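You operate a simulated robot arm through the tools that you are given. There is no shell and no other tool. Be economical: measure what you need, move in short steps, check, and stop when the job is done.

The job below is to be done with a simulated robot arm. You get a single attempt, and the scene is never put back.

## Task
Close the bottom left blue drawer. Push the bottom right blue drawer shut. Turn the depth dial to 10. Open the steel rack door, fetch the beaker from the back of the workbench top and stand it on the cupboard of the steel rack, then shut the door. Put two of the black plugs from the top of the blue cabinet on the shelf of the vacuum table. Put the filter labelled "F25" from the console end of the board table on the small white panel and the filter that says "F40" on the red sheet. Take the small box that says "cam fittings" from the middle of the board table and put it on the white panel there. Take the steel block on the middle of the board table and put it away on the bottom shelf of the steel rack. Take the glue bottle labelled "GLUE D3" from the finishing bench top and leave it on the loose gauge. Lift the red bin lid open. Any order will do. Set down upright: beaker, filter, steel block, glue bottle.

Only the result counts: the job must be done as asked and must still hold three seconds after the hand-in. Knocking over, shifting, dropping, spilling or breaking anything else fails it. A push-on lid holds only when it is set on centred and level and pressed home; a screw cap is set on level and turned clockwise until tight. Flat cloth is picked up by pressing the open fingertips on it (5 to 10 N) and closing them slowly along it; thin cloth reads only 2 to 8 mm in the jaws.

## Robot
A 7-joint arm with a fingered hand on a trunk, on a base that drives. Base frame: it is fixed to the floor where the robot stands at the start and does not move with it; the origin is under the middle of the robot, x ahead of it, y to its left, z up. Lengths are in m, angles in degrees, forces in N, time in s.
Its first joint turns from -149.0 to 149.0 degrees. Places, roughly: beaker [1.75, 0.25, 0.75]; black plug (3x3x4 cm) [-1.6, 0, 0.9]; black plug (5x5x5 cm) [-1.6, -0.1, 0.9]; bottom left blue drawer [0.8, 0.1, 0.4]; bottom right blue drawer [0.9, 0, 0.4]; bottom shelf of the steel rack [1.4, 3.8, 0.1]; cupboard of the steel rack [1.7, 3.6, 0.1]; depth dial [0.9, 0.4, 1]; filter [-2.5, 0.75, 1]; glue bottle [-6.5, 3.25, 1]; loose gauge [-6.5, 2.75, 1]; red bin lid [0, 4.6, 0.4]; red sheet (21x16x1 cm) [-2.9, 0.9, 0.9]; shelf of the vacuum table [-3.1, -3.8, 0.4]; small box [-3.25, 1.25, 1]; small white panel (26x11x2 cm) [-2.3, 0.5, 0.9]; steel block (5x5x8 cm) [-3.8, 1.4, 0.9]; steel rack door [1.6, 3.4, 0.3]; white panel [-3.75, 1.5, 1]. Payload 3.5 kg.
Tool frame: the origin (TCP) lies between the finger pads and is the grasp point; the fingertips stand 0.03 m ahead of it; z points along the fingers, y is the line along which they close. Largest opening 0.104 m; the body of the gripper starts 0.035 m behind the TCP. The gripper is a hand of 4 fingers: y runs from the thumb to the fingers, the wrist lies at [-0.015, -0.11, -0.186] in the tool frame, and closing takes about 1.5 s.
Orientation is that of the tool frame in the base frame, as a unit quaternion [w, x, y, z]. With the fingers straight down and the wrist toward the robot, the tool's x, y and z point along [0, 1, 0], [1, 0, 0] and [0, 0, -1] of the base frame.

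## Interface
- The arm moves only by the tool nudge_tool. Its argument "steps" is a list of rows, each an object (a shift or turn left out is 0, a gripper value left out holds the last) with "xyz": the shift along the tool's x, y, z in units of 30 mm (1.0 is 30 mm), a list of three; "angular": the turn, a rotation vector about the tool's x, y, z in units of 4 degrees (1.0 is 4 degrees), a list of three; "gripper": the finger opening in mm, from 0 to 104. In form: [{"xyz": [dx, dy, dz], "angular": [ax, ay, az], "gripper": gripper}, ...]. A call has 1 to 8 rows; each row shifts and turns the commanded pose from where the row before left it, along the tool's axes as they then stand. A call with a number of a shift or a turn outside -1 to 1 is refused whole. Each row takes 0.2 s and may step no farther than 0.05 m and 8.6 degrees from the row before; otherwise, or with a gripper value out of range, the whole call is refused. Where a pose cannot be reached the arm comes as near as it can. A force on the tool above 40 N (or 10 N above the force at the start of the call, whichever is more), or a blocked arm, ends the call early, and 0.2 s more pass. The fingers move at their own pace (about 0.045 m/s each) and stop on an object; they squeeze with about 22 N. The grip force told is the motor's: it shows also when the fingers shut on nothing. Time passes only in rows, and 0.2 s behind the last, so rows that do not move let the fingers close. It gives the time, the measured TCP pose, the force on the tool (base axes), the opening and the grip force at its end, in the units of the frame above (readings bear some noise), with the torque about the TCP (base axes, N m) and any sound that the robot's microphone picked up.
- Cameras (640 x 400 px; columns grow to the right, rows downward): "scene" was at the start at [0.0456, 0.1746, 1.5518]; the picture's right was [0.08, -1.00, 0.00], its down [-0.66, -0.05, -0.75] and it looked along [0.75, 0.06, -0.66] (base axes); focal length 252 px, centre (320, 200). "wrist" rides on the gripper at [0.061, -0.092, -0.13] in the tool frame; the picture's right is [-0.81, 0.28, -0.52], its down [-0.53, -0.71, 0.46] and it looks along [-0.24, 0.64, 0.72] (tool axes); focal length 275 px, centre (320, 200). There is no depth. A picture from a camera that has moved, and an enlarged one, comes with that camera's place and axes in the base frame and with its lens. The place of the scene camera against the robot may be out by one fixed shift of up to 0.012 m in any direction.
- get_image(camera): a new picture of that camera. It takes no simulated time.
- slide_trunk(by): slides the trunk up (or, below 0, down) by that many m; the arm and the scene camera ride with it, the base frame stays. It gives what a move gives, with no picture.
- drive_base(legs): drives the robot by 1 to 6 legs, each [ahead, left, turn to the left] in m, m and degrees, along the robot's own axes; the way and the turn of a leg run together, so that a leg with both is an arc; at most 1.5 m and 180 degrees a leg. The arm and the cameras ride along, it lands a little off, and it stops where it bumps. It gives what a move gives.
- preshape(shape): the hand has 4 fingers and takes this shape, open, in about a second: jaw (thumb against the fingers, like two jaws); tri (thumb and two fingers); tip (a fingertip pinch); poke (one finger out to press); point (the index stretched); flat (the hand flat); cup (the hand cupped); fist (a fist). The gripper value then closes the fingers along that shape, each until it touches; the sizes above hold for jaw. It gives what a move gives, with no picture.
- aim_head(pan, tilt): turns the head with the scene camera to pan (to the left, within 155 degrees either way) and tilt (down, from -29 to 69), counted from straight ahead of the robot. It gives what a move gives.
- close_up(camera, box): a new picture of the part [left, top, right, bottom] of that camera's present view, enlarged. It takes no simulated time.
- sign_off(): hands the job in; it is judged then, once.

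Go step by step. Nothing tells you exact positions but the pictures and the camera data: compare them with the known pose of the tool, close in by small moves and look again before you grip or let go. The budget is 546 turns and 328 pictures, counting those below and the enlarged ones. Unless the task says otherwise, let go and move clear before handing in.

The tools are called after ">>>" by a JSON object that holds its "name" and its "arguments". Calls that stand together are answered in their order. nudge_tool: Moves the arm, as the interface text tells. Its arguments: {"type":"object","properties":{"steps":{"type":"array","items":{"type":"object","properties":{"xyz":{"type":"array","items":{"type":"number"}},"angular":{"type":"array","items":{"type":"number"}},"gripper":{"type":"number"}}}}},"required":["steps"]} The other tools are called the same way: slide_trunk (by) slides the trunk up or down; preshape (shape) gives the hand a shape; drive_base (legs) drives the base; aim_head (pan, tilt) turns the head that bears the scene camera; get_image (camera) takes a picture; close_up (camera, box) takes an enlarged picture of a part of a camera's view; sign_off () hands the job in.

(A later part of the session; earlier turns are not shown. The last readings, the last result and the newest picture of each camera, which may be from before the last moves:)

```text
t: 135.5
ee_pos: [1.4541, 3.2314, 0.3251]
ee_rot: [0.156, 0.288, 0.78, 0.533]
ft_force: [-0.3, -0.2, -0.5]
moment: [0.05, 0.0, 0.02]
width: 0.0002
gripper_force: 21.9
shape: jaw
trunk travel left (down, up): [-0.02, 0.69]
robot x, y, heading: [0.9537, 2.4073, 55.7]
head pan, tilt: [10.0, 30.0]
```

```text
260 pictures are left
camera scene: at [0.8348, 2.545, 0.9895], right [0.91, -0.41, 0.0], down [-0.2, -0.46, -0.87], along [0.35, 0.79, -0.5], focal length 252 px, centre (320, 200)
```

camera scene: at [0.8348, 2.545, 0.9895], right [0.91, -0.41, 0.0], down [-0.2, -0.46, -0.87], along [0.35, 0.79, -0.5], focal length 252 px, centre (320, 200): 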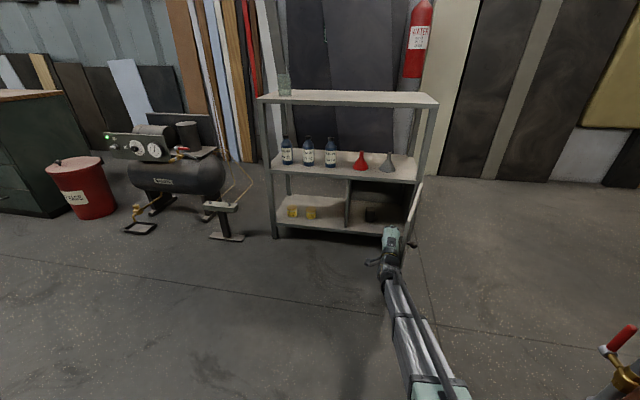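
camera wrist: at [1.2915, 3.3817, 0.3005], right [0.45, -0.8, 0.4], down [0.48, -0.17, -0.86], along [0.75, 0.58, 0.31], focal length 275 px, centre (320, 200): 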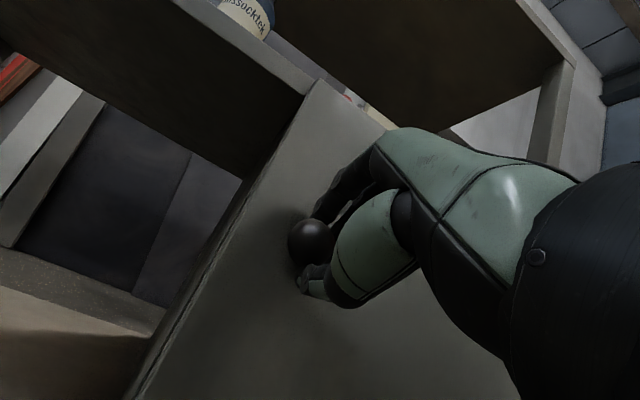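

>>> {"name": "drive_base", "arguments": {"legs": [[0, -0.15, 0]]}}

>>> {"name": "get_image", "arguments": {"camera": "scene"}}

>>> {"name": "close_up", "arguments": {"camera": "scene", "box": [290, 160, 410, 250]}}

```text
t: 136.7
ee_pos: [1.4685, 3.215, 0.3265]
ee_rot: [0.16, 0.292, 0.778, 0.533]
ft_force: [0.1, 0.4, -0.7]
moment: [0.0, -0.01, 0.0]
width: 0.0
gripper_force: 22.0
shape: jaw
trunk travel left (down, up): [-0.02, 0.69]
robot x, y, heading: [0.9642, 2.3955, 55.5]
head pan, tilt: [10.0, 30.0]
stopped in leg 1: the robot was blocked; the commanded pose is now the measured one
```

```text
259 pictures are left
camera scene: at [0.8438, 2.5351, 0.9895], right [0.91, -0.42, 0.0], down [-0.21, -0.45, -0.87], along [0.36, 0.79, -0.5], focal length 252 px, centre (320, 200)
```

scene: 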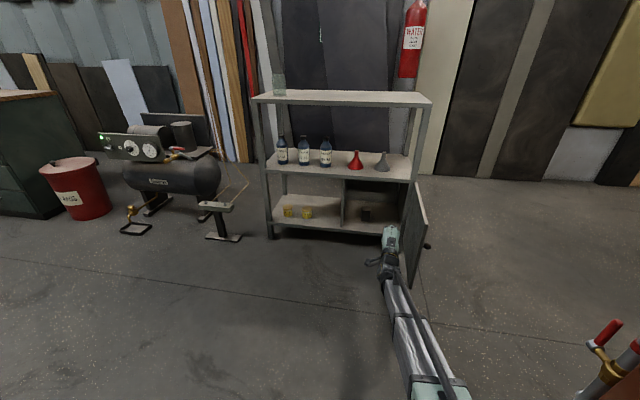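

```text
4.44 times, centred on (350, 205) of scene
camera zoom: at [0.8438, 2.5351, 0.9895], right [0.91, -0.42, 0.0], down [-0.21, -0.45, -0.87], along [0.36, 0.79, -0.5], focal length 1119 px, centre (187, 178)
```

zoom: 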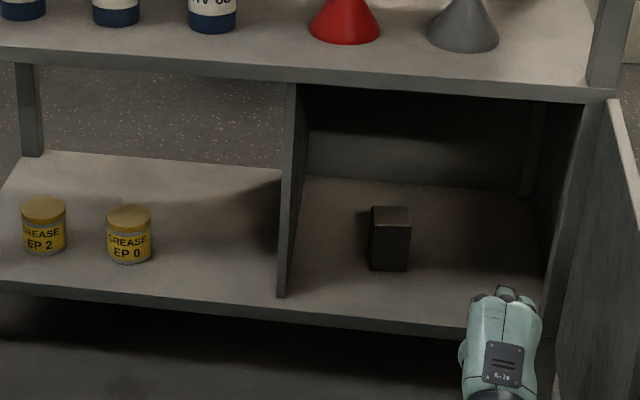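

The door is fully open; a dark block stands inside. Since I'm close, I do the red bin lid next: retreat and drive left to it.

>>> {"name": "drive_base", "arguments": {"legs": [[-0.3, 0.05, 0], [0, 1.3, 0]]}}

>>> {"name": "aim_head", "arguments": {"pan": 30, "tilt": 30}}

>>> {"name": "get_image", "arguments": {"camera": "scene"}}

```text
t: 142.1
ee_pos: [0.683, 3.4016, 0.3258]
ee_rot: [0.124, 0.241, 0.796, 0.542]
ft_force: [-0.6, -0.2, -0.4]
moment: [-0.03, 0.02, 0.02]
width: 0.0001
gripper_force: 21.9
shape: jaw
trunk travel left (down, up): [-0.02, 0.69]
robot x, y, heading: [0.2881, 2.5187, 62.7]
head pan, tilt: [10.0, 30.0]
stopped in leg 2: the robot was blocked; the commanded pose is now the measured one
```

```text
t: 143.0
ee_pos: [0.683, 3.4018, 0.3255]
ee_rot: [0.124, 0.24, 0.796, 0.542]
ft_force: [-0.4, 0.8, 0.4]
moment: [-0.01, 0.01, -0.01]
width: 0.0
gripper_force: 22.3
shape: jaw
trunk travel left (down, up): [-0.02, 0.69]
robot x, y, heading: [0.2914, 2.523, 63.1]
head pan, tilt: [30.0, 30.0]
```

```text
257 pictures are left
camera scene: at [0.1198, 2.6484, 0.9895], right [1.0, 0.05, 0.0], down [0.02, -0.5, -0.87], along [-0.04, 0.86, -0.5], focal length 252 px, centre (320, 200)
```

scene: 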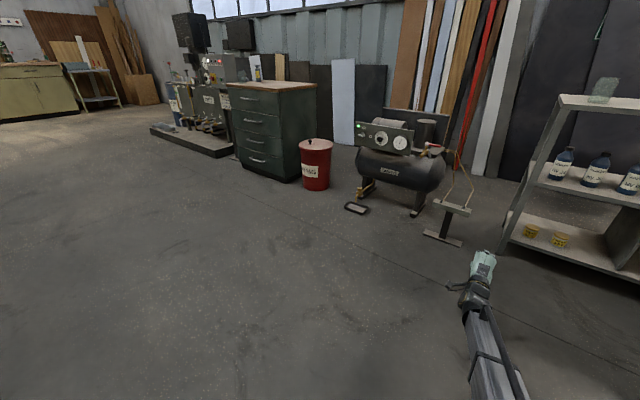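

The base brushed the press corner. I raise the trunk, move clear and turn toward the bin.

>>> {"name": "slide_trunk", "arguments": {"by": 0.3}}

>>> {"name": "drive_base", "arguments": {"legs": [[0, -0.12, 0], [0.3, 0, 0], [0, 0, 30], [0.1, 0.35, 0]]}}

>>> {"name": "get_image", "arguments": {"camera": "scene"}}

```text
t: 146.0
ee_pos: [0.6825, 3.402, 0.6258]
ee_rot: [0.124, 0.24, 0.796, 0.542]
ft_force: [0.4, 0.5, 0.5]
moment: [0.01, 0.03, -0.02]
width: 0.0001
gripper_force: 22.1
shape: jaw
trunk travel left (down, up): [-0.32, 0.39]
robot x, y, heading: [0.2908, 2.5208, 63.1]
head pan, tilt: [30.0, 30.0]
```

```text
t: 152.2
ee_pos: [0.0791, 3.7711, 0.6255]
ee_rot: [-0.02, 0.027, 0.831, 0.555]
ft_force: [-0.4, 1.0, 1.2]
moment: [0.0, 0.01, -0.04]
width: 0.0
gripper_force: 22.4
shape: jaw
trunk travel left (down, up): [-0.32, 0.39]
robot x, y, heading: [0.1763, 2.8136, 92.6]
head pan, tilt: [30.0, 30.0]
```

```text
256 pictures are left
camera scene: at [-0.0345, 2.8333, 1.2895], right [0.84, 0.54, 0.0], down [0.27, -0.42, -0.87], along [-0.47, 0.73, -0.5], focal length 252 px, centre (320, 200)
```

scene: 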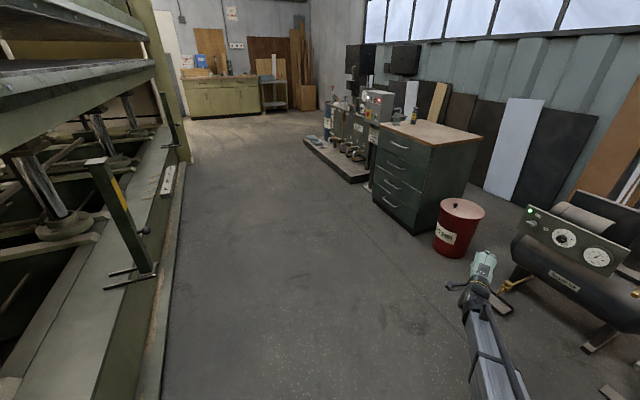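

>>> {"name": "close_up", "arguments": {"camera": "scene", "box": [420, 185, 520, 265]}}

```text
5.00 times, centred on (470, 225) of scene
camera zoom: at [-0.0345, 2.8333, 1.2895], right [0.84, 0.54, 0.0], down [0.27, -0.42, -0.87], along [-0.47, 0.73, -0.5], focal length 1259 px, centre (-430, 75)
```

zoom: 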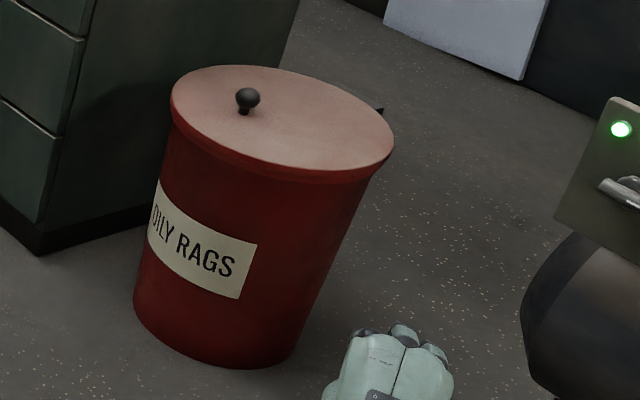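

The lid's hinge is at the back right and its knob about (-0.056, 4.544, 0.42). I turn the tool down, raise, and drive closer so I can pinch the knob along the hinge direction.

>>> {"name": "slide_trunk", "arguments": {"by": 0.3}}

>>> {"name": "nudge_tool", "arguments": {"steps": [{"angular": [1, 0, 0], "xyz": [0, -0.3, -0.5], "gripper": 60}, {"angular": [1, 0, 0], "xyz": [0, -0.3, -0.5]}, {"angular": [1, 0, 0], "xyz": [0, -0.3, -0.5]}, {"angular": [1, 0, 0], "xyz": [0, -0.3, -0.5]}, {"angular": [1, 0, 0], "xyz": [0, -0.3, -0.5]}, {"angular": [1, 0, 0], "xyz": [0, -0.3, -0.5]}, {"angular": [1, 0, 0]}, {"angular": [1, 0, 0]}]}}

>>> {"name": "nudge_tool", "arguments": {"steps": [{"angular": [1, 0, 0]}, {"angular": [1, 0, 0]}, {"angular": [1, 0, 0]}, {"angular": [1, 0, 0]}, {"angular": [1, 0, 0]}, {"angular": [1, 0, 0]}, {"angular": [1, 0, 0]}, {"angular": [1, 0, 0]}]}}

>>> {"name": "drive_base", "arguments": {"legs": [[0.82, 0, 0]]}}

>>> {"name": "aim_head", "arguments": {"pan": 15, "tilt": 45}}

>>> {"name": "get_image", "arguments": {"camera": "scene"}}

>>> {"name": "get_image", "arguments": {"camera": "wrist"}}

```text
t: 155.2
ee_pos: [0.0781, 3.7713, 0.9261]
ee_rot: [-0.019, 0.028, 0.831, 0.555]
ft_force: [-0.8, 0.3, -0.6]
moment: [0.04, -0.03, 0.0]
width: 0.0
gripper_force: 22.2
shape: jaw
trunk travel left (down, up): [-0.62, 0.09]
robot x, y, heading: [0.1734, 2.8126, 92.7]
head pan, tilt: [30.0, 30.0]
```

```text
t: 157.0
ee_pos: [0.08, 3.6675, 0.9284]
ee_rot: [-0.02, 0.031, 0.939, 0.343]
ft_force: [-0.4, 0.1, 0.0]
moment: [0.0, 0.01, 0.01]
width: 0.0601
gripper_force: 0.1
shape: jaw
out of reach, approached as far as the arm can: row 8
trunk travel left (down, up): [-0.62, 0.09]
robot x, y, heading: [0.1756, 2.8128, 92.7]
head pan, tilt: [30.0, 30.0]
```

```text
t: 158.8
ee_pos: [0.0844, 3.6677, 0.9295]
ee_rot: [-0.024, 0.032, 0.994, 0.106]
ft_force: [-0.1, -0.1, -0.5]
moment: [0.0, 0.01, -0.01]
width: 0.0603
gripper_force: 0.0
shape: jaw
out of reach, approached as far as the arm can: row 2
trunk travel left (down, up): [-0.62, 0.09]
robot x, y, heading: [0.1756, 2.8152, 92.6]
head pan, tilt: [30.0, 30.0]
```

```text
t: 163.1
ee_pos: [0.0503, 4.4779, 0.9293]
ee_rot: [-0.024, 0.034, 0.994, 0.105]
ft_force: [0.0, -0.2, 0.2]
moment: [0.02, 0.04, -0.02]
width: 0.0602
gripper_force: 0.2
shape: jaw
trunk travel left (down, up): [-0.62, 0.09]
robot x, y, heading: [0.1411, 3.6264, 92.7]
head pan, tilt: [30.0, 30.0]
```

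```text
t: 163.9
ee_pos: [0.0493, 4.4772, 0.9292]
ee_rot: [-0.025, 0.034, 0.993, 0.106]
ft_force: [0.8, 0.1, 0.4]
moment: [-0.02, -0.02, 0.01]
width: 0.0602
gripper_force: 0.1
shape: jaw
trunk travel left (down, up): [-0.62, 0.09]
robot x, y, heading: [0.1404, 3.6244, 92.5]
head pan, tilt: [15.0, 45.0]
```

```text
254 pictures are left
camera scene: at [-0.0478, 3.6449, 1.567], right [0.95, 0.3, 0.0], down [0.21, -0.67, -0.71], along [-0.21, 0.67, -0.71], focal length 252 px, centre (320, 200)
```

scene: 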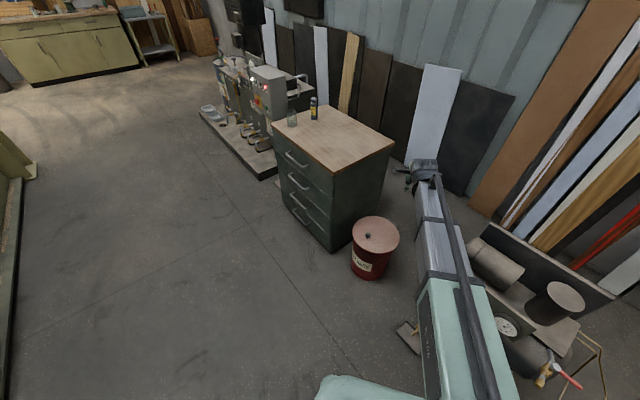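

```text
253 pictures are left
camera wrist: at [-0.0132, 4.3649, 1.0406], right [0.85, 0.11, 0.52], down [0.46, -0.63, -0.62], along [0.26, 0.77, -0.59], focal length 275 px, centre (320, 200)
```

wrist: 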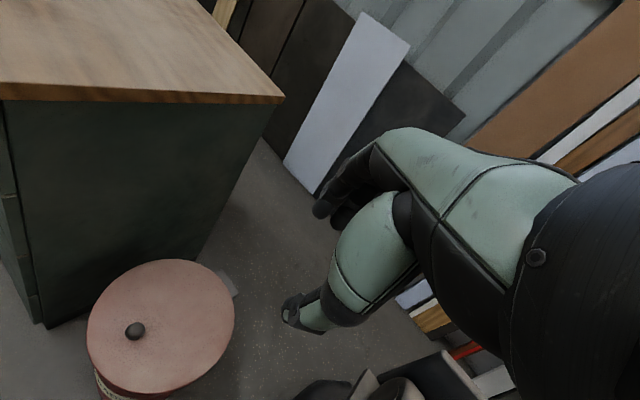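

>>> {"name": "nudge_tool", "arguments": {"steps": [{"angular": [1, 0, 0]}, {"angular": [1, 0, 0]}, {"angular": [1, 0, 0]}, {"angular": [0, 0, -1]}, {"angular": [0, 0, -1]}, {"angular": [0, 0, -1]}, {"angular": [0, 0, -1]}, {"angular": [0, 0, -1]}]}}

>>> {"name": "nudge_tool", "arguments": {"steps": [{"angular": [0, 0, -1]}, {"angular": [0, 0, -1]}, {"angular": [0, 0, -1]}, {"angular": [0, 0, -1]}, {"angular": [0, 0, -1]}, {"angular": [0, 0, -1]}, {"angular": [0, 0, -1]}, {"angular": [0, 0, -1]}]}}

>>> {"name": "slide_trunk", "arguments": {"by": -0.3}}

>>> {"name": "get_image", "arguments": {"camera": "wrist"}}

```text
t: 165.7
ee_pos: [0.0505, 4.4788, 0.9293]
ee_rot: [-0.027, -0.143, 0.989, 0.006]
ft_force: [0.2, -0.2, -0.3]
moment: [0.02, 0.02, 0.02]
width: 0.0599
gripper_force: 0.1
shape: jaw
trunk travel left (down, up): [-0.62, 0.09]
robot x, y, heading: [0.1379, 3.623, 92.4]
head pan, tilt: [15.0, 45.0]
```

```text
t: 167.5
ee_pos: [0.0491, 4.4781, 0.9296]
ee_rot: [-0.024, -0.411, 0.911, 0.014]
ft_force: [0.4, -0.2, -0.1]
moment: [-0.03, 0.0, 0.04]
width: 0.0602
gripper_force: 0.1
shape: jaw
trunk travel left (down, up): [-0.62, 0.09]
robot x, y, heading: [0.1375, 3.622, 92.5]
head pan, tilt: [15.0, 45.0]
```

```text
t: 170.5
ee_pos: [0.0492, 4.4774, 0.6308]
ee_rot: [-0.024, -0.41, 0.912, 0.013]
ft_force: [1.1, -0.1, -0.6]
moment: [-0.01, -0.02, 0.0]
width: 0.0603
gripper_force: 0.1
shape: jaw
trunk travel left (down, up): [-0.32, 0.39]
robot x, y, heading: [0.1382, 3.6207, 92.5]
head pan, tilt: [15.0, 45.0]
```

```text
252 pictures are left
camera wrist: at [0.0844, 4.371, 0.7577], right [0.36, 0.79, 0.5], down [0.86, -0.07, -0.5], along [-0.36, 0.61, -0.7], focal length 275 px, centre (320, 200)
```

wrist: 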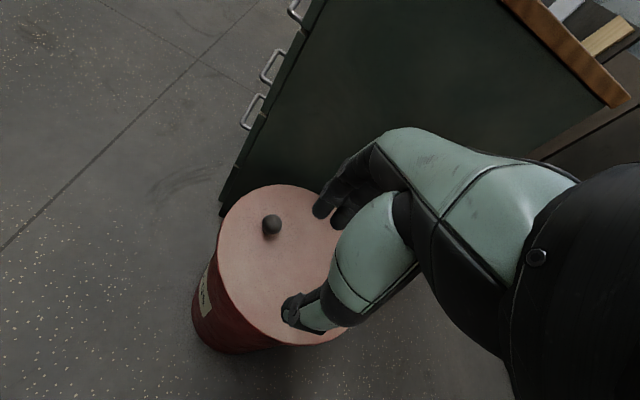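

>>> {"name": "nudge_tool", "arguments": {"steps": [{"xyz": [0.1, 1, 0.5]}, {"xyz": [0.1, 1, 0.6]}, {"xyz": [0.1, 1, 0.7]}, {"xyz": [0.06, 1, 0.7]}, {"xyz": [0, 0.15, 0.9]}, {"xyz": [0, 0, 0.9]}]}}

>>> {"name": "get_image", "arguments": {"camera": "wrist"}}

```text
t: 171.9
ee_pos: [-0.059, 4.5535, 0.5085]
ee_rot: [-0.024, -0.409, 0.912, 0.013]
ft_force: [0.6, -0.2, -0.5]
moment: [0.0, 0.04, -0.02]
width: 0.0603
gripper_force: 0.0
shape: jaw
trunk travel left (down, up): [-0.32, 0.39]
robot x, y, heading: [0.1391, 3.6263, 92.7]
head pan, tilt: [15.0, 45.0]
```

```text
251 pictures are left
camera wrist: at [-0.0237, 4.4465, 0.6355], right [0.36, 0.79, 0.5], down [0.86, -0.07, -0.5], along [-0.36, 0.61, -0.7], focal length 275 px, centre (320, 200)
```

wrist: 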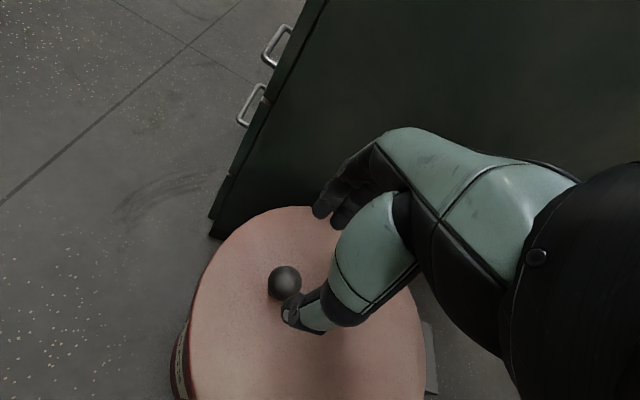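

>>> {"name": "nudge_tool", "arguments": {"steps": [{"xyz": [-0.1, 0.05, 0.8]}, {"xyz": [-0.1, 0.05, 0.8]}, {"xyz": [0, 0, 0.6]}]}}

>>> {"name": "get_image", "arguments": {"camera": "wrist"}}

```text
t: 172.7
ee_pos: [-0.0615, 4.5591, 0.4423]
ee_rot: [-0.024, -0.41, 0.912, 0.014]
ft_force: [-0.2, 0.6, 0.5]
moment: [0.01, 0.0, -0.01]
width: 0.0601
gripper_force: 0.1
shape: jaw
trunk travel left (down, up): [-0.32, 0.39]
robot x, y, heading: [0.1317, 3.6226, 92.4]
head pan, tilt: [15.0, 45.0]
```

```text
250 pictures are left
camera wrist: at [-0.0259, 4.4527, 0.5704], right [0.36, 0.79, 0.5], down [0.86, -0.07, -0.5], along [-0.36, 0.61, -0.7], focal length 275 px, centre (320, 200)
```

wrist: 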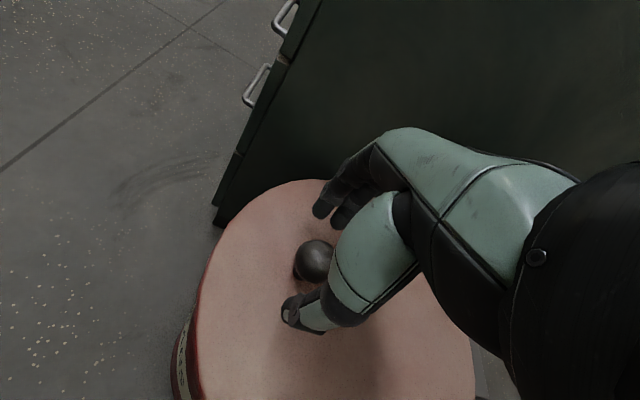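

>>> {"name": "nudge_tool", "arguments": {"steps": [{"gripper": 5}, {}, {}, {}, {}, {}, {}]}}

>>> {"name": "get_image", "arguments": {"camera": "wrist"}}

```text
t: 174.3
ee_pos: [-0.0602, 4.559, 0.4428]
ee_rot: [-0.024, -0.409, 0.912, 0.014]
ft_force: [0.2, -2.9, 3.6]
moment: [-0.11, 0.0, 0.02]
width: 0.0188
gripper_force: 22.0
shape: jaw
trunk travel left (down, up): [-0.32, 0.39]
robot x, y, heading: [0.1427, 3.6202, 92.8]
head pan, tilt: [15.0, 45.0]
```

```text
249 pictures are left
camera wrist: at [-0.0258, 4.4523, 0.5707], right [0.36, 0.79, 0.5], down [0.86, -0.07, -0.5], along [-0.36, 0.61, -0.7], focal length 275 px, centre (320, 200)
```

wrist: 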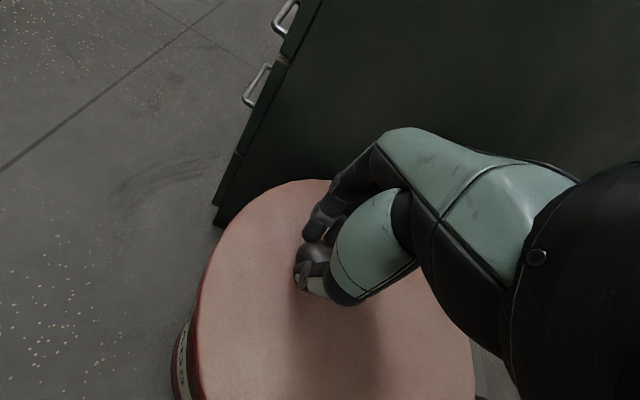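

Knob is gripped. Lifting the lid along its arc.

>>> {"name": "nudge_tool", "arguments": {"steps": [{"xyz": [-0.18, 0.02, -0.97]}, {"xyz": [-0.3, 0.03, -0.94]}, {"xyz": [-0.41, 0.05, -0.89]}, {"xyz": [-0.52, 0.06, -0.84]}]}}

>>> {"name": "get_image", "arguments": {"camera": "scene"}}

```text
t: 175.3
ee_pos: [-0.0316, 4.5952, 0.5483]
ee_rot: [-0.024, -0.41, 0.912, 0.013]
ft_force: [-0.3, -0.4, 1.0]
moment: [0.0, 0.03, 0.0]
width: 0.0152
gripper_force: 22.6
shape: jaw
trunk travel left (down, up): [-0.32, 0.39]
robot x, y, heading: [0.1363, 3.6198, 92.6]
head pan, tilt: [15.0, 45.0]
```

```text
248 pictures are left
camera scene: at [-0.0478, 3.6449, 1.2668], right [0.95, 0.3, 0.0], down [0.21, -0.67, -0.71], along [-0.21, 0.67, -0.71], focal length 252 px, centre (320, 200)
```

scene: 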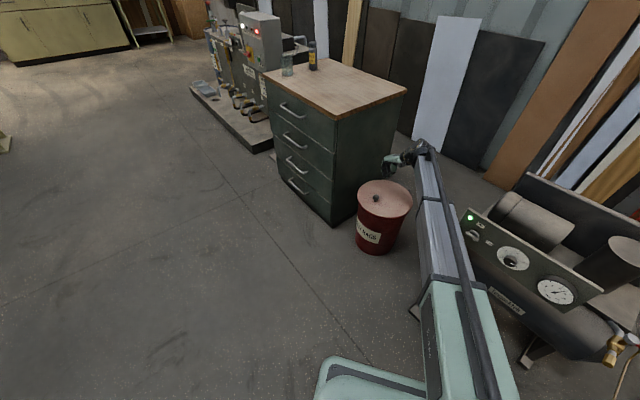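

It slipped off the ball. I return, open, and grip deeper.

>>> {"name": "nudge_tool", "arguments": {"steps": [{"gripper": 60}, {}, {}, {}, {"xyz": [0.52, -0.06, 0.84]}, {"xyz": [0.41, -0.05, 0.89]}, {"xyz": [0.3, -0.03, 0.94]}, {"xyz": [0.18, -0.02, 0.97]}]}}

>>> {"name": "nudge_tool", "arguments": {"steps": [{"xyz": [0, 0, 0.25]}, {"xyz": [0, 0, 0.25]}, {}]}}

>>> {"name": "close_up", "arguments": {"camera": "wrist", "box": [220, 180, 380, 340]}}

```text
t: 177.1
ee_pos: [-0.0624, 4.5585, 0.4416]
ee_rot: [-0.024, -0.411, 0.911, 0.014]
ft_force: [-0.4, 0.2, 0.4]
moment: [-0.02, 0.02, -0.02]
width: 0.0595
gripper_force: 0.0
shape: jaw
trunk travel left (down, up): [-0.32, 0.39]
robot x, y, heading: [0.1404, 3.6207, 92.4]
head pan, tilt: [15.0, 45.0]
```

```text
t: 177.9
ee_pos: [-0.0594, 4.5611, 0.4261]
ee_rot: [-0.024, -0.41, 0.912, 0.013]
ft_force: [-0.2, 0.1, -0.2]
moment: [-0.01, 0.01, 0.0]
width: 0.0596
gripper_force: 0.1
shape: jaw
trunk travel left (down, up): [-0.32, 0.39]
robot x, y, heading: [0.1359, 3.6199, 92.5]
head pan, tilt: [15.0, 45.0]
```

```text
2.50 times, centred on (300, 260) of wrist
camera zoom: at [-0.0257, 4.4537, 0.5532], right [0.36, 0.79, 0.5], down [0.86, -0.07, -0.5], along [-0.36, 0.61, -0.7], focal length 688 px, centre (370, 50)
```

zoom: 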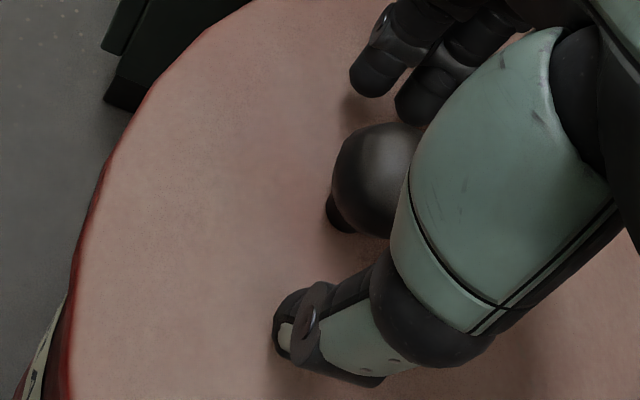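

>>> {"name": "nudge_tool", "arguments": {"steps": [{"xyz": [0, 0, 0.25]}, {"gripper": 5}, {}, {}, {}, {}, {}, {}]}}

>>> {"name": "close_up", "arguments": {"camera": "wrist", "box": [220, 180, 380, 340]}}

```text
t: 179.7
ee_pos: [-0.0623, 4.5603, 0.4172]
ee_rot: [-0.023, -0.409, 0.912, 0.013]
ft_force: [1.7, -7.0, -1.0]
moment: [-0.07, -0.02, 0.0]
width: 0.0168
gripper_force: 22.4
shape: jaw
trunk travel left (down, up): [-0.32, 0.39]
robot x, y, heading: [0.1406, 3.6225, 92.6]
head pan, tilt: [15.0, 45.0]
```

```text
2.50 times, centred on (300, 260) of wrist
camera zoom: at [-0.0268, 4.4535, 0.5461], right [0.36, 0.79, 0.5], down [0.86, -0.07, -0.5], along [-0.36, 0.61, -0.7], focal length 688 px, centre (370, 50)
```

zoom: 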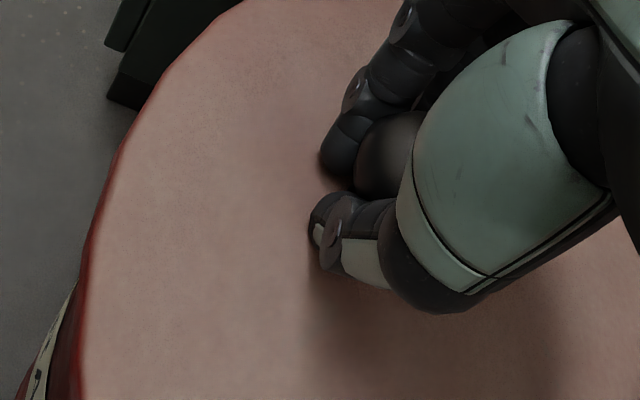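

>>> {"name": "nudge_tool", "arguments": {"steps": [{"xyz": [-0.1, 0.01, -0.5]}, {"xyz": [-0.1, 0.01, -0.5]}, {"xyz": [-0.15, 0.03, -0.5]}, {"xyz": [-0.15, 0.03, -0.5]}]}}

>>> {"name": "close_up", "arguments": {"camera": "scene", "box": [320, 140, 440, 260]}}

```text
t: 180.7
ee_pos: [-0.0484, 4.5718, 0.478]
ee_rot: [-0.024, -0.409, 0.912, 0.013]
ft_force: [-2.5, 7.5, -4.0]
moment: [0.07, 0.05, 0.07]
width: 0.0154
gripper_force: 22.2
shape: jaw
trunk travel left (down, up): [-0.32, 0.39]
robot x, y, heading: [0.1378, 3.6205, 92.8]
head pan, tilt: [15.0, 45.0]
```

```text
3.33 times, centred on (380, 200) of scene
camera zoom: at [-0.048, 3.6458, 1.2668], right [0.95, 0.3, 0.0], down [0.21, -0.67, -0.71], along [-0.21, 0.67, -0.71], focal length 840 px, centre (120, 200)
```

zoom: 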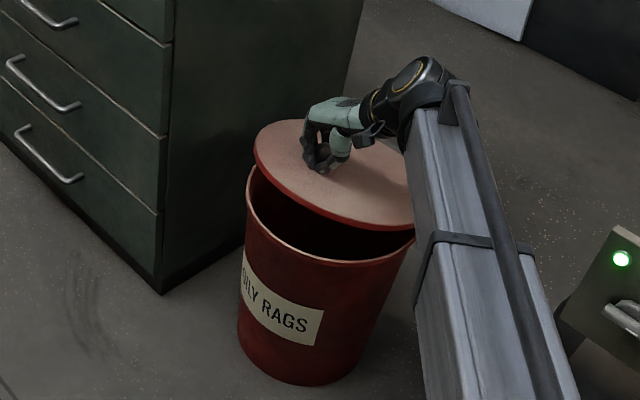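

>>> {"name": "nudge_tool", "arguments": {"steps": [{"xyz": [-0.41, 0.05, -0.89]}, {"xyz": [-0.52, 0.06, -0.84]}, {"xyz": [-0.61, 0.07, -0.77]}, {"xyz": [-0.7, 0.08, -0.69]}]}}

>>> {"name": "close_up", "arguments": {"camera": "scene", "box": [320, 140, 440, 260]}}

```text
t: 181.6
ee_pos: [-0.0195, 4.6056, 0.5493]
ee_rot: [-0.023, -0.408, 0.912, 0.012]
ft_force: [-6.8, 19.5, -20.5]
moment: [-0.87, 0.37, -0.14]
width: 0.0138
gripper_force: 22.1
shape: jaw
out of reach, approached as far as the arm can: row 3, 4
trunk travel left (down, up): [-0.32, 0.39]
robot x, y, heading: [0.1367, 3.6256, 92.7]
head pan, tilt: [15.0, 45.0]
stopped in row 4: the force on the tool passed its limit at 45 N (the readings are from after the stop); the commanded pose is now the measured one
```

```text
3.33 times, centred on (380, 200) of scene
camera zoom: at [-0.0487, 3.6489, 1.2664], right [0.95, 0.3, 0.0], down [0.21, -0.68, -0.7], along [-0.21, 0.67, -0.71], focal length 840 px, centre (120, 200)
```

zoom: 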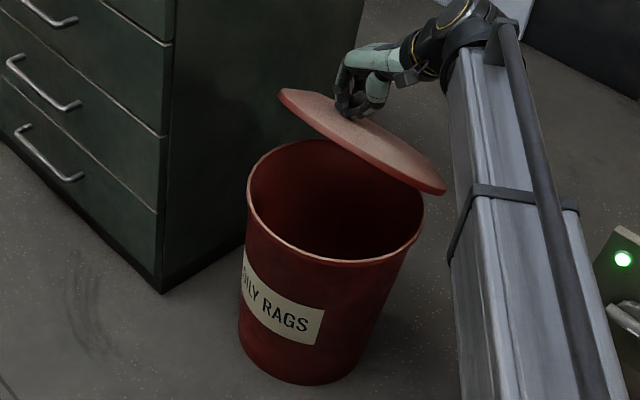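

The lid is half up but the arm is at full stretch. I continue the arc with small base and trunk moves.

>>> {"name": "slide_trunk", "arguments": {"by": 0.03}}

>>> {"name": "drive_base", "arguments": {"legs": [[0.033, -0.024, 0]]}}

>>> {"name": "close_up", "arguments": {"camera": "scene", "box": [320, 140, 440, 260]}}

```text
t: 181.9
ee_pos: [-0.019, 4.6063, 0.5503]
ee_rot: [-0.023, -0.408, 0.913, 0.013]
ft_force: [-5.7, 18.5, -20.9]
moment: [-0.84, 0.34, -0.16]
width: 0.0136
gripper_force: 21.7
shape: jaw
trunk travel left (down, up): [-0.323, 0.387]
robot x, y, heading: [0.1321, 3.6229, 92.7]
head pan, tilt: [15.0, 45.0]
stopped: the force on the tool passed its limit at 44 N (the readings are from after the stop); the commanded pose is now the measured one
```

```text
t: 182.8
ee_pos: [-0.014, 4.6218, 0.5601]
ee_rot: [-0.033, -0.412, 0.911, 0.014]
ft_force: [-4.2, -8.7, 2.4]
moment: [-1.12, 0.39, -0.02]
width: 0.015
gripper_force: 21.8
shape: jaw
trunk travel left (down, up): [-0.323, 0.387]
robot x, y, heading: [0.1498, 3.6442, 92.6]
head pan, tilt: [15.0, 45.0]
stopped in leg 1: the force on the tool passed its limit at 49 N (the readings are from after the stop); the commanded pose is now the measured one
```

```text
3.33 times, centred on (380, 200) of scene
camera zoom: at [-0.0325, 3.6674, 1.2699], right [0.95, 0.3, 0.0], down [0.22, -0.67, -0.71], along [-0.22, 0.67, -0.71], focal length 840 px, centre (120, 200)
```

zoom: 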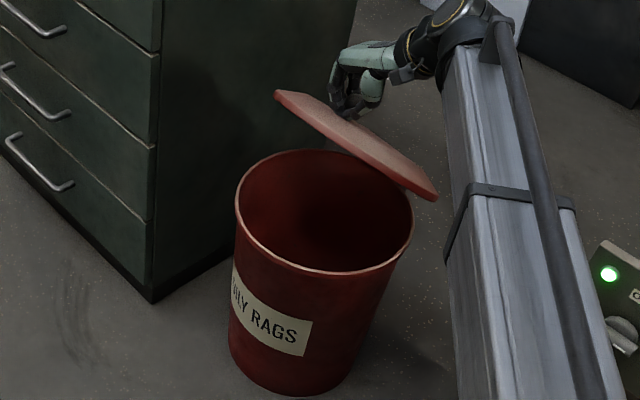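

The fingers bind on the lid as it tilts. I lower it again and will instead lift it from the front rim.

>>> {"name": "nudge_tool", "arguments": {"steps": [{"xyz": [0.6, -0.05, 0.5]}, {"xyz": [0.65, -0.07, 0.6]}, {"xyz": [0.55, -0.06, 0.75]}, {"xyz": [0.45, -0.05, 0.85]}, {"xyz": [0.35, -0.04, 0.85]}, {"xyz": [0.2, -0.03, 0.7]}]}}

>>> {"name": "close_up", "arguments": {"camera": "scene", "box": [320, 140, 440, 260]}}

```text
t: 184.2
ee_pos: [-0.0691, 4.5529, 0.4316]
ee_rot: [-0.031, -0.412, 0.911, 0.014]
ft_force: [-2.3, 4.2, -2.3]
moment: [0.05, 0.04, 0.09]
width: 0.0137
gripper_force: 22.5
shape: jaw
trunk travel left (down, up): [-0.323, 0.387]
robot x, y, heading: [0.1551, 3.6465, 92.7]
head pan, tilt: [15.0, 45.0]
```

```text
3.33 times, centred on (380, 200) of scene
camera zoom: at [-0.0325, 3.6684, 1.2701], right [0.95, 0.3, 0.0], down [0.22, -0.67, -0.71], along [-0.22, 0.67, -0.71], focal length 840 px, centre (120, 200)
```

zoom: 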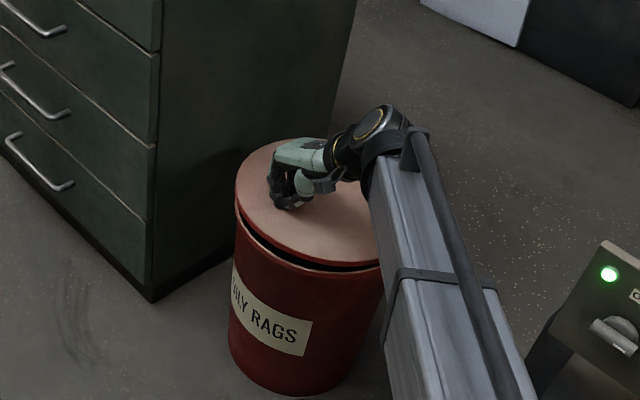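

>>> {"name": "nudge_tool", "arguments": {"steps": [{"xyz": [0.05, 0, 0.35]}, {"gripper": 60}, {}, {}, {}, {"xyz": [0, 0, -1]}, {"xyz": [0, 0, -1]}, {"xyz": [0, 0, -1]}]}}

>>> {"name": "slide_trunk", "arguments": {"by": 0.2}}

>>> {"name": "drive_base", "arguments": {"legs": [[-0.3, 0.3, 0], [0, 0.25, -37]]}}

>>> {"name": "get_image", "arguments": {"camera": "scene"}}

```text
t: 186.0
ee_pos: [-0.0635, 4.5519, 0.517]
ee_rot: [-0.031, -0.411, 0.911, 0.014]
ft_force: [-0.1, 0.6, -0.1]
moment: [0.0, 0.0, 0.03]
width: 0.0595
gripper_force: 0.0
shape: jaw
trunk travel left (down, up): [-0.323, 0.387]
robot x, y, heading: [0.1547, 3.6443, 92.6]
head pan, tilt: [15.0, 45.0]
```

```text
t: 188.2
ee_pos: [-0.0649, 4.5525, 0.7173]
ee_rot: [-0.031, -0.412, 0.911, 0.015]
ft_force: [0.3, 0.5, 0.3]
moment: [0.02, -0.02, 0.03]
width: 0.0596
gripper_force: 0.1
shape: jaw
trunk travel left (down, up): [-0.523, 0.187]
robot x, y, heading: [0.1537, 3.6419, 92.6]
head pan, tilt: [15.0, 45.0]
```

```text
t: 192.5
ee_pos: [-0.0053, 4.2592, 0.717]
ee_rot: [-0.024, -0.102, 0.994, 0.025]
ft_force: [-0.7, 0.4, -0.2]
moment: [-0.03, 0.01, 0.01]
width: 0.0595
gripper_force: 0.1
shape: jaw
trunk travel left (down, up): [-0.523, 0.187]
robot x, y, heading: [-0.3757, 3.4047, 55.7]
head pan, tilt: [15.0, 45.0]
```

```text
241 pictures are left
camera scene: at [-0.5083, 3.5365, 1.47], right [0.94, -0.33, 0.0], down [-0.23, -0.67, -0.71], along [0.23, 0.67, -0.71], focal length 252 px, centre (320, 200)
```

scene: 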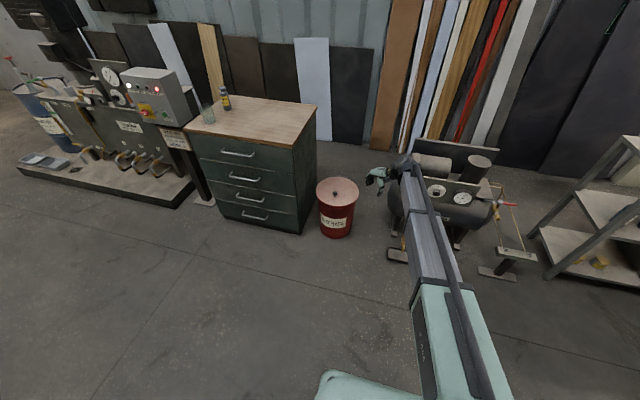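

>>> {"name": "nudge_tool", "arguments": {"steps": [{"angular": [0, 0, 1], "gripper": 0}, {"angular": [0, 0, 1]}, {"angular": [0, 0, 1]}, {"angular": [0, 0, 1]}, {"angular": [0, 0, 1]}, {"angular": [0, 0, 1]}, {"angular": [0, 0, 1]}, {"angular": [0, 0, 1]}]}}

>>> {"name": "nudge_tool", "arguments": {"steps": [{"angular": [0, 0, 1], "xyz": [0, -1, 0]}, {"angular": [0, 0, 1], "xyz": [0, -1, 0]}, {"angular": [0, 0, 1], "xyz": [0, -1, 0]}, {"angular": [0, 0, 0.5], "xyz": [0, -1, 0]}, {"angular": [-1, 0, 0]}, {"angular": [-1, 0, 0]}, {"angular": [-1, 0, 0]}, {"angular": [-1, 0, 0]}]}}

>>> {"name": "nudge_tool", "arguments": {"steps": [{"angular": [-1, 0, 0]}, {"angular": [-1, 0, 0]}, {"angular": [-1, 0, 0]}, {"angular": [-1, 0, 0]}, {"angular": [-1, 0, 0]}, {"angular": [-1, 0, 0]}, {"angular": [-1, 0, 0]}, {"angular": [-1, 0, 0]}]}}

>>> {"name": "nudge_tool", "arguments": {"steps": [{"angular": [-1, 0, 0]}, {"angular": [-1, 0, 0]}, {"angular": [-1, 0, 0]}, {"angular": [-1, 0, 0]}, {"angular": [-1, 0, 0]}]}}

>>> {"name": "drive_base", "arguments": {"legs": [[0, 0.25, -0.5]]}}

>>> {"name": "get_image", "arguments": {"camera": "scene"}}

```text
t: 194.3
ee_pos: [-0.0049, 4.2578, 0.7164]
ee_rot: [-0.029, 0.177, 0.984, 0.017]
ft_force: [0.9, -0.2, -1.3]
moment: [0.03, 0.0, 0.0]
width: 0.0
gripper_force: 22.0
shape: jaw
trunk travel left (down, up): [-0.523, 0.187]
robot x, y, heading: [-0.3772, 3.4039, 55.4]
head pan, tilt: [15.0, 45.0]
```

```text
t: 196.1
ee_pos: [-0.0558, 4.1507, 0.7144]
ee_rot: [0.009, 0.296, 0.944, 0.146]
ft_force: [-0.3, -1.4, -0.4]
moment: [-0.02, 0.0, 0.01]
width: 0.0
gripper_force: 21.8
shape: jaw
trunk travel left (down, up): [-0.523, 0.187]
robot x, y, heading: [-0.3772, 3.4004, 55.5]
head pan, tilt: [15.0, 45.0]
```

```text
t: 197.9
ee_pos: [-0.0541, 4.1503, 0.714]
ee_rot: [0.086, 0.29, 0.878, 0.371]
ft_force: [-0.2, 0.0, -0.5]
moment: [-0.02, 0.04, 0.01]
width: 0.0002
gripper_force: 21.7
shape: jaw
out of reach, approached as far as the arm can: row 5
trunk travel left (down, up): [-0.523, 0.187]
robot x, y, heading: [-0.3736, 3.4039, 55.4]
head pan, tilt: [15.0, 45.0]
```

```text
t: 199.1
ee_pos: [-0.0554, 4.1501, 0.714]
ee_rot: [0.135, 0.27, 0.8, 0.519]
ft_force: [-0.8, 0.6, -0.7]
moment: [0.05, 0.0, 0.02]
width: 0.0
gripper_force: 21.9
shape: jaw
trunk travel left (down, up): [-0.523, 0.187]
robot x, y, heading: [-0.376, 3.4031, 55.5]
head pan, tilt: [15.0, 45.0]
```

```text
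t: 200.9
ee_pos: [-0.2619, 4.2913, 0.7128]
ee_rot: [0.136, 0.271, 0.8, 0.517]
ft_force: [-0.1, -0.2, 0.0]
moment: [0.0, 0.05, 0.0]
width: 0.0
gripper_force: 21.6
shape: jaw
trunk travel left (down, up): [-0.523, 0.187]
robot x, y, heading: [-0.5836, 3.547, 55.5]
head pan, tilt: [15.0, 45.0]
```

```text
240 pictures are left
camera scene: at [-0.7161, 3.6788, 1.47], right [0.94, -0.33, 0.0], down [-0.23, -0.67, -0.71], along [0.23, 0.67, -0.71], focal length 252 px, centre (320, 200)
```

scene: 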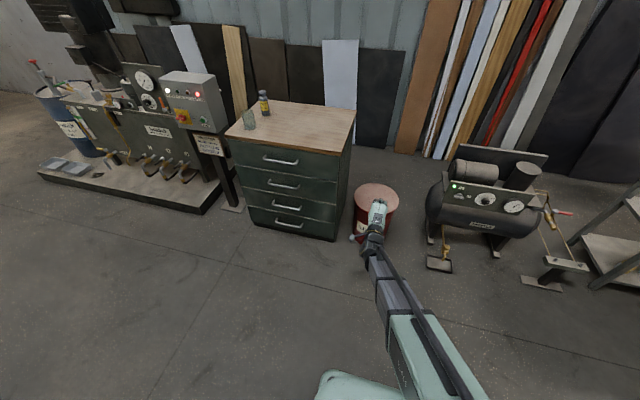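

>>> {"name": "slide_trunk", "arguments": {"by": -0.37}}

>>> {"name": "get_image", "arguments": {"camera": "wrist"}}

>>> {"name": "close_up", "arguments": {"camera": "scene", "box": [320, 120, 460, 220]}}

```text
t: 204.5
ee_pos: [-0.2619, 4.2911, 0.3443]
ee_rot: [0.136, 0.271, 0.801, 0.517]
ft_force: [0.6, -0.2, 0.7]
moment: [-0.01, -0.01, 0.02]
width: 0.0
gripper_force: 21.4
shape: jaw
trunk travel left (down, up): [-0.153, 0.557]
robot x, y, heading: [-0.5841, 3.5456, 55.3]
head pan, tilt: [15.0, 45.0]
```

```text
239 pictures are left
camera wrist: at [-0.4034, 4.1994, 0.3199], right [0.48, -0.77, 0.42], down [0.45, -0.19, -0.87], along [0.75, 0.61, 0.26], focal length 275 px, centre (320, 200)
```

wrist: 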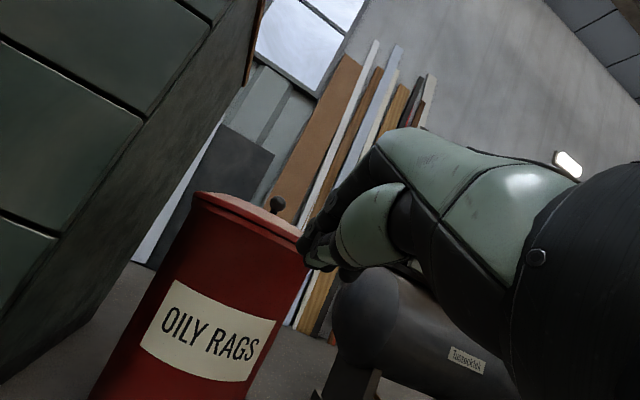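

```text
4.00 times, centred on (390, 170) of scene
camera zoom: at [-0.7161, 3.6788, 1.1], right [0.94, -0.33, 0.0], down [-0.23, -0.67, -0.71], along [0.23, 0.67, -0.71], focal length 1008 px, centre (40, 320)
```

zoom: 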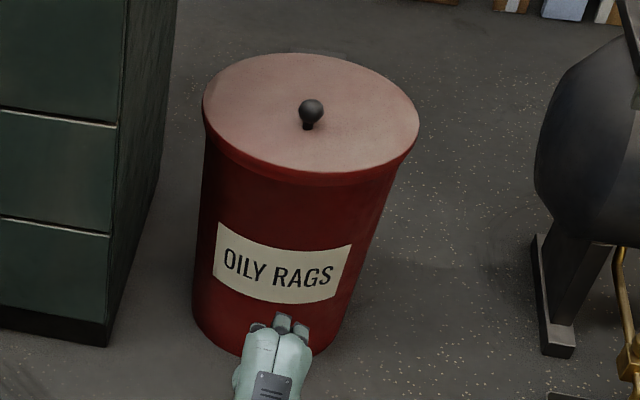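

>>> {"name": "close_up", "arguments": {"camera": "wrist", "box": [160, 170, 340, 290]}}

```text
3.33 times, centred on (250, 230) of wrist
camera zoom: at [-0.4034, 4.1994, 0.3199], right [0.48, -0.77, 0.42], down [0.45, -0.19, -0.87], along [0.75, 0.61, 0.26], focal length 918 px, centre (553, 100)
```

zoom: 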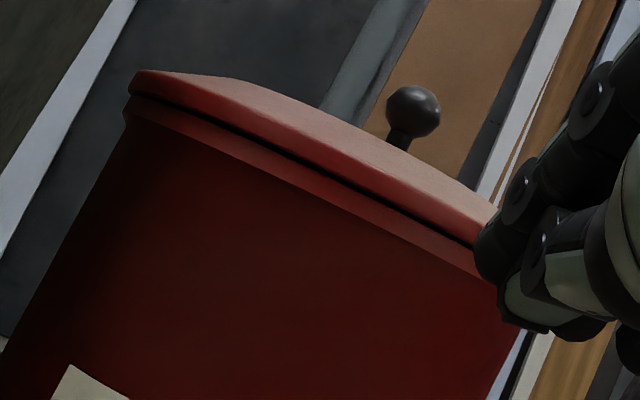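

The lid has no overhang, so I'll try lifting it by pressing the fingertips against its rim. I level the hand and approach.

>>> {"name": "nudge_tool", "arguments": {"steps": [{"angular": [-1, 0, 0]}, {"angular": [-1, 0, 0]}, {"angular": [-1, 0, 0]}, {"angular": [-1, 0, 0]}, {"angular": [-1, 0, 0]}, {"angular": [-1, 0, 0]}]}}

>>> {"name": "nudge_tool", "arguments": {"steps": [{"xyz": [0, 0, 1]}, {"xyz": [0, 0, 1]}, {"xyz": [0, 0, 1]}, {"xyz": [0, 0, 1]}, {"xyz": [0, 0, 1]}]}}

>>> {"name": "get_image", "arguments": {"camera": "wrist"}}

>>> {"name": "close_up", "arguments": {"camera": "scene", "box": [320, 120, 460, 220]}}

```text
t: 205.9
ee_pos: [-0.2628, 4.291, 0.3439]
ee_rot: [0.19, 0.241, 0.674, 0.672]
ft_force: [-0.6, 0.7, -0.2]
moment: [-0.02, 0.0, 0.0]
width: 0.0001
gripper_force: 22.2
shape: jaw
trunk travel left (down, up): [-0.153, 0.557]
robot x, y, heading: [-0.5854, 3.5447, 55.6]
head pan, tilt: [15.0, 45.0]
```

```text
t: 207.1
ee_pos: [-0.2011, 4.4231, 0.3425]
ee_rot: [0.19, 0.243, 0.674, 0.671]
ft_force: [-0.5, 0.4, 0.7]
moment: [-0.03, 0.01, -0.01]
width: 0.0
gripper_force: 21.8
shape: jaw
out of reach, approached as far as the arm can: row 1, 2, 3, 4, 5
trunk travel left (down, up): [-0.153, 0.557]
robot x, y, heading: [-0.5846, 3.5468, 55.7]
head pan, tilt: [15.0, 45.0]
```

```text
236 pictures are left
camera wrist: at [-0.334, 4.3563, 0.2579], right [0.37, -0.9, 0.23], down [0.64, 0.07, -0.76], along [0.67, 0.43, 0.61], focal length 275 px, centre (320, 200)
```

wrist: 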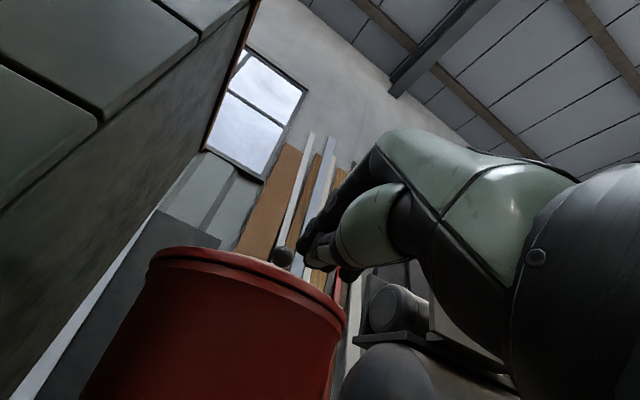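

```text
4.00 times, centred on (390, 170) of scene
camera zoom: at [-0.7161, 3.6787, 1.1], right [0.94, -0.33, 0.0], down [-0.23, -0.67, -0.71], along [0.23, 0.67, -0.71], focal length 1008 px, centre (40, 320)
```

zoom: 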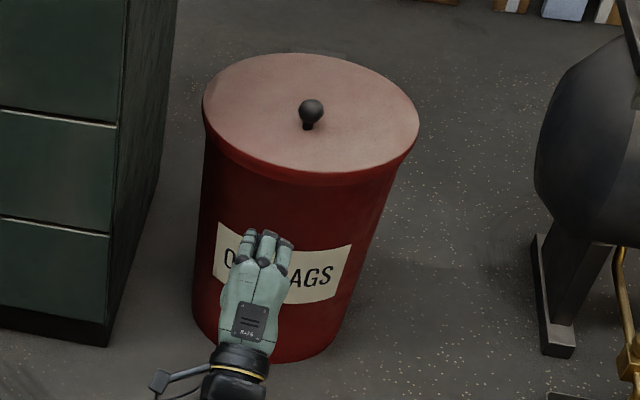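

>>> {"name": "drive_base", "arguments": {"legs": [[0.04, -0.04, 0]]}}

>>> {"name": "nudge_tool", "arguments": {"steps": [{"xyz": [0, 0.7, 0]}]}}

>>> {"name": "close_up", "arguments": {"camera": "wrist", "box": [160, 190, 380, 330]}}

>>> {"name": "close_up", "arguments": {"camera": "scene", "box": [320, 120, 460, 220]}}

```text
t: 208.1
ee_pos: [-0.146, 4.435, 0.3424]
ee_rot: [0.189, 0.242, 0.674, 0.671]
ft_force: [-0.1, 1.2, 0.4]
moment: [0.01, 0.01, 0.0]
width: 0.0001
gripper_force: 22.0
shape: jaw
trunk travel left (down, up): [-0.153, 0.557]
robot x, y, heading: [-0.5318, 3.5554, 56.0]
head pan, tilt: [15.0, 45.0]
```

```text
t: 208.5
ee_pos: [-0.1463, 4.4347, 0.3606]
ee_rot: [0.19, 0.243, 0.674, 0.671]
ft_force: [0.3, 0.3, -0.3]
moment: [0.02, 0.01, -0.02]
width: 0.0003
gripper_force: 21.9
shape: jaw
trunk travel left (down, up): [-0.153, 0.557]
robot x, y, heading: [-0.5304, 3.5598, 55.7]
head pan, tilt: [15.0, 45.0]
```

```text
2.86 times, centred on (270, 260) of wrist
camera zoom: at [-0.2782, 4.367, 0.2776], right [0.37, -0.9, 0.23], down [0.64, 0.07, -0.76], along [0.67, 0.43, 0.61], focal length 786 px, centre (463, 29)
```

zoom: 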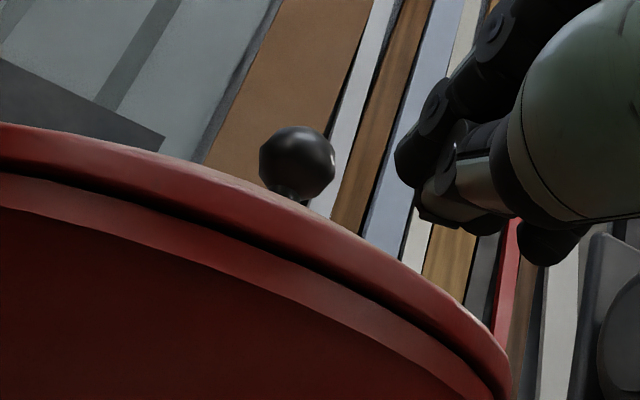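

```text
4.00 times, centred on (390, 170) of scene
camera zoom: at [-0.6609, 3.6901, 1.1], right [0.94, -0.33, 0.0], down [-0.23, -0.67, -0.71], along [0.23, 0.67, -0.71], focal length 1008 px, centre (40, 320)
```

zoom: 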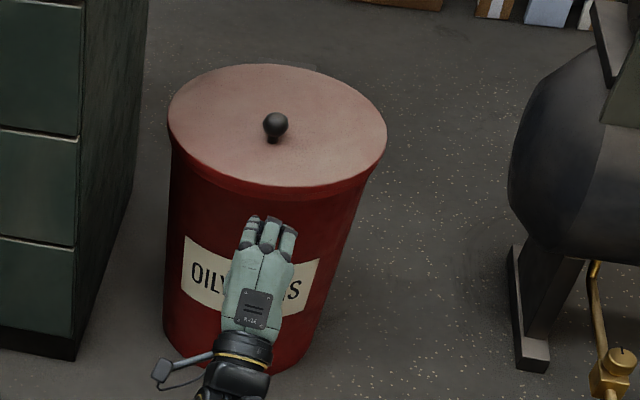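

>>> {"name": "nudge_tool", "arguments": {"steps": [{"xyz": [-0.2, 0, 0.7]}, {"xyz": [-0.2, 0, 0.5]}]}}

>>> {"name": "close_up", "arguments": {"camera": "scene", "box": [320, 120, 460, 220]}}

>>> {"name": "close_up", "arguments": {"camera": "wrist", "box": [160, 190, 380, 330]}}

```text
t: 209.1
ee_pos: [-0.1182, 4.4592, 0.3622]
ee_rot: [0.19, 0.248, 0.673, 0.67]
ft_force: [-0.1, 0.3, -0.1]
moment: [0.03, 0.03, 0.02]
width: 0.0002
gripper_force: 22.5
shape: jaw
out of reach, approached as far as the arm can: row 2
trunk travel left (down, up): [-0.153, 0.557]
robot x, y, heading: [-0.5291, 3.5564, 55.6]
head pan, tilt: [15.0, 45.0]
```

```text
4.00 times, centred on (390, 170) of scene
camera zoom: at [-0.661, 3.69, 1.1], right [0.94, -0.33, 0.0], down [-0.23, -0.67, -0.71], along [0.23, 0.67, -0.71], focal length 1008 px, centre (40, 320)
```

zoom: 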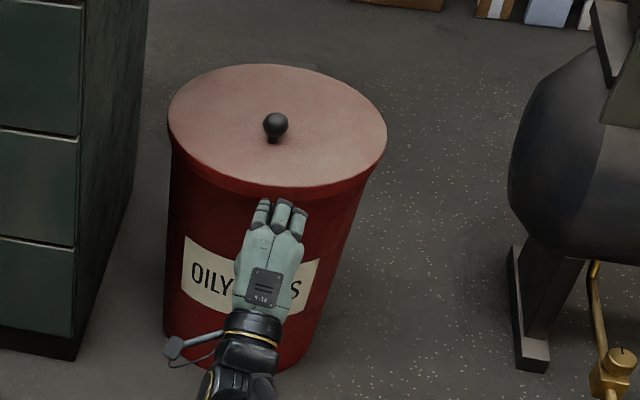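

```text
2.86 times, centred on (270, 260) of wrist
camera zoom: at [-0.252, 4.3936, 0.278], right [0.37, -0.9, 0.23], down [0.64, 0.07, -0.77], along [0.67, 0.43, 0.6], focal length 786 px, centre (463, 29)
```

zoom: 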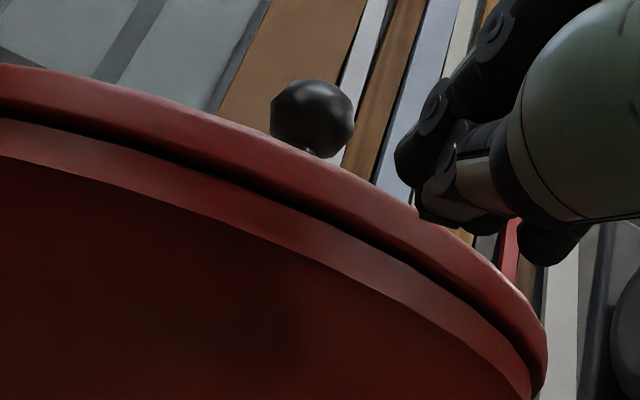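

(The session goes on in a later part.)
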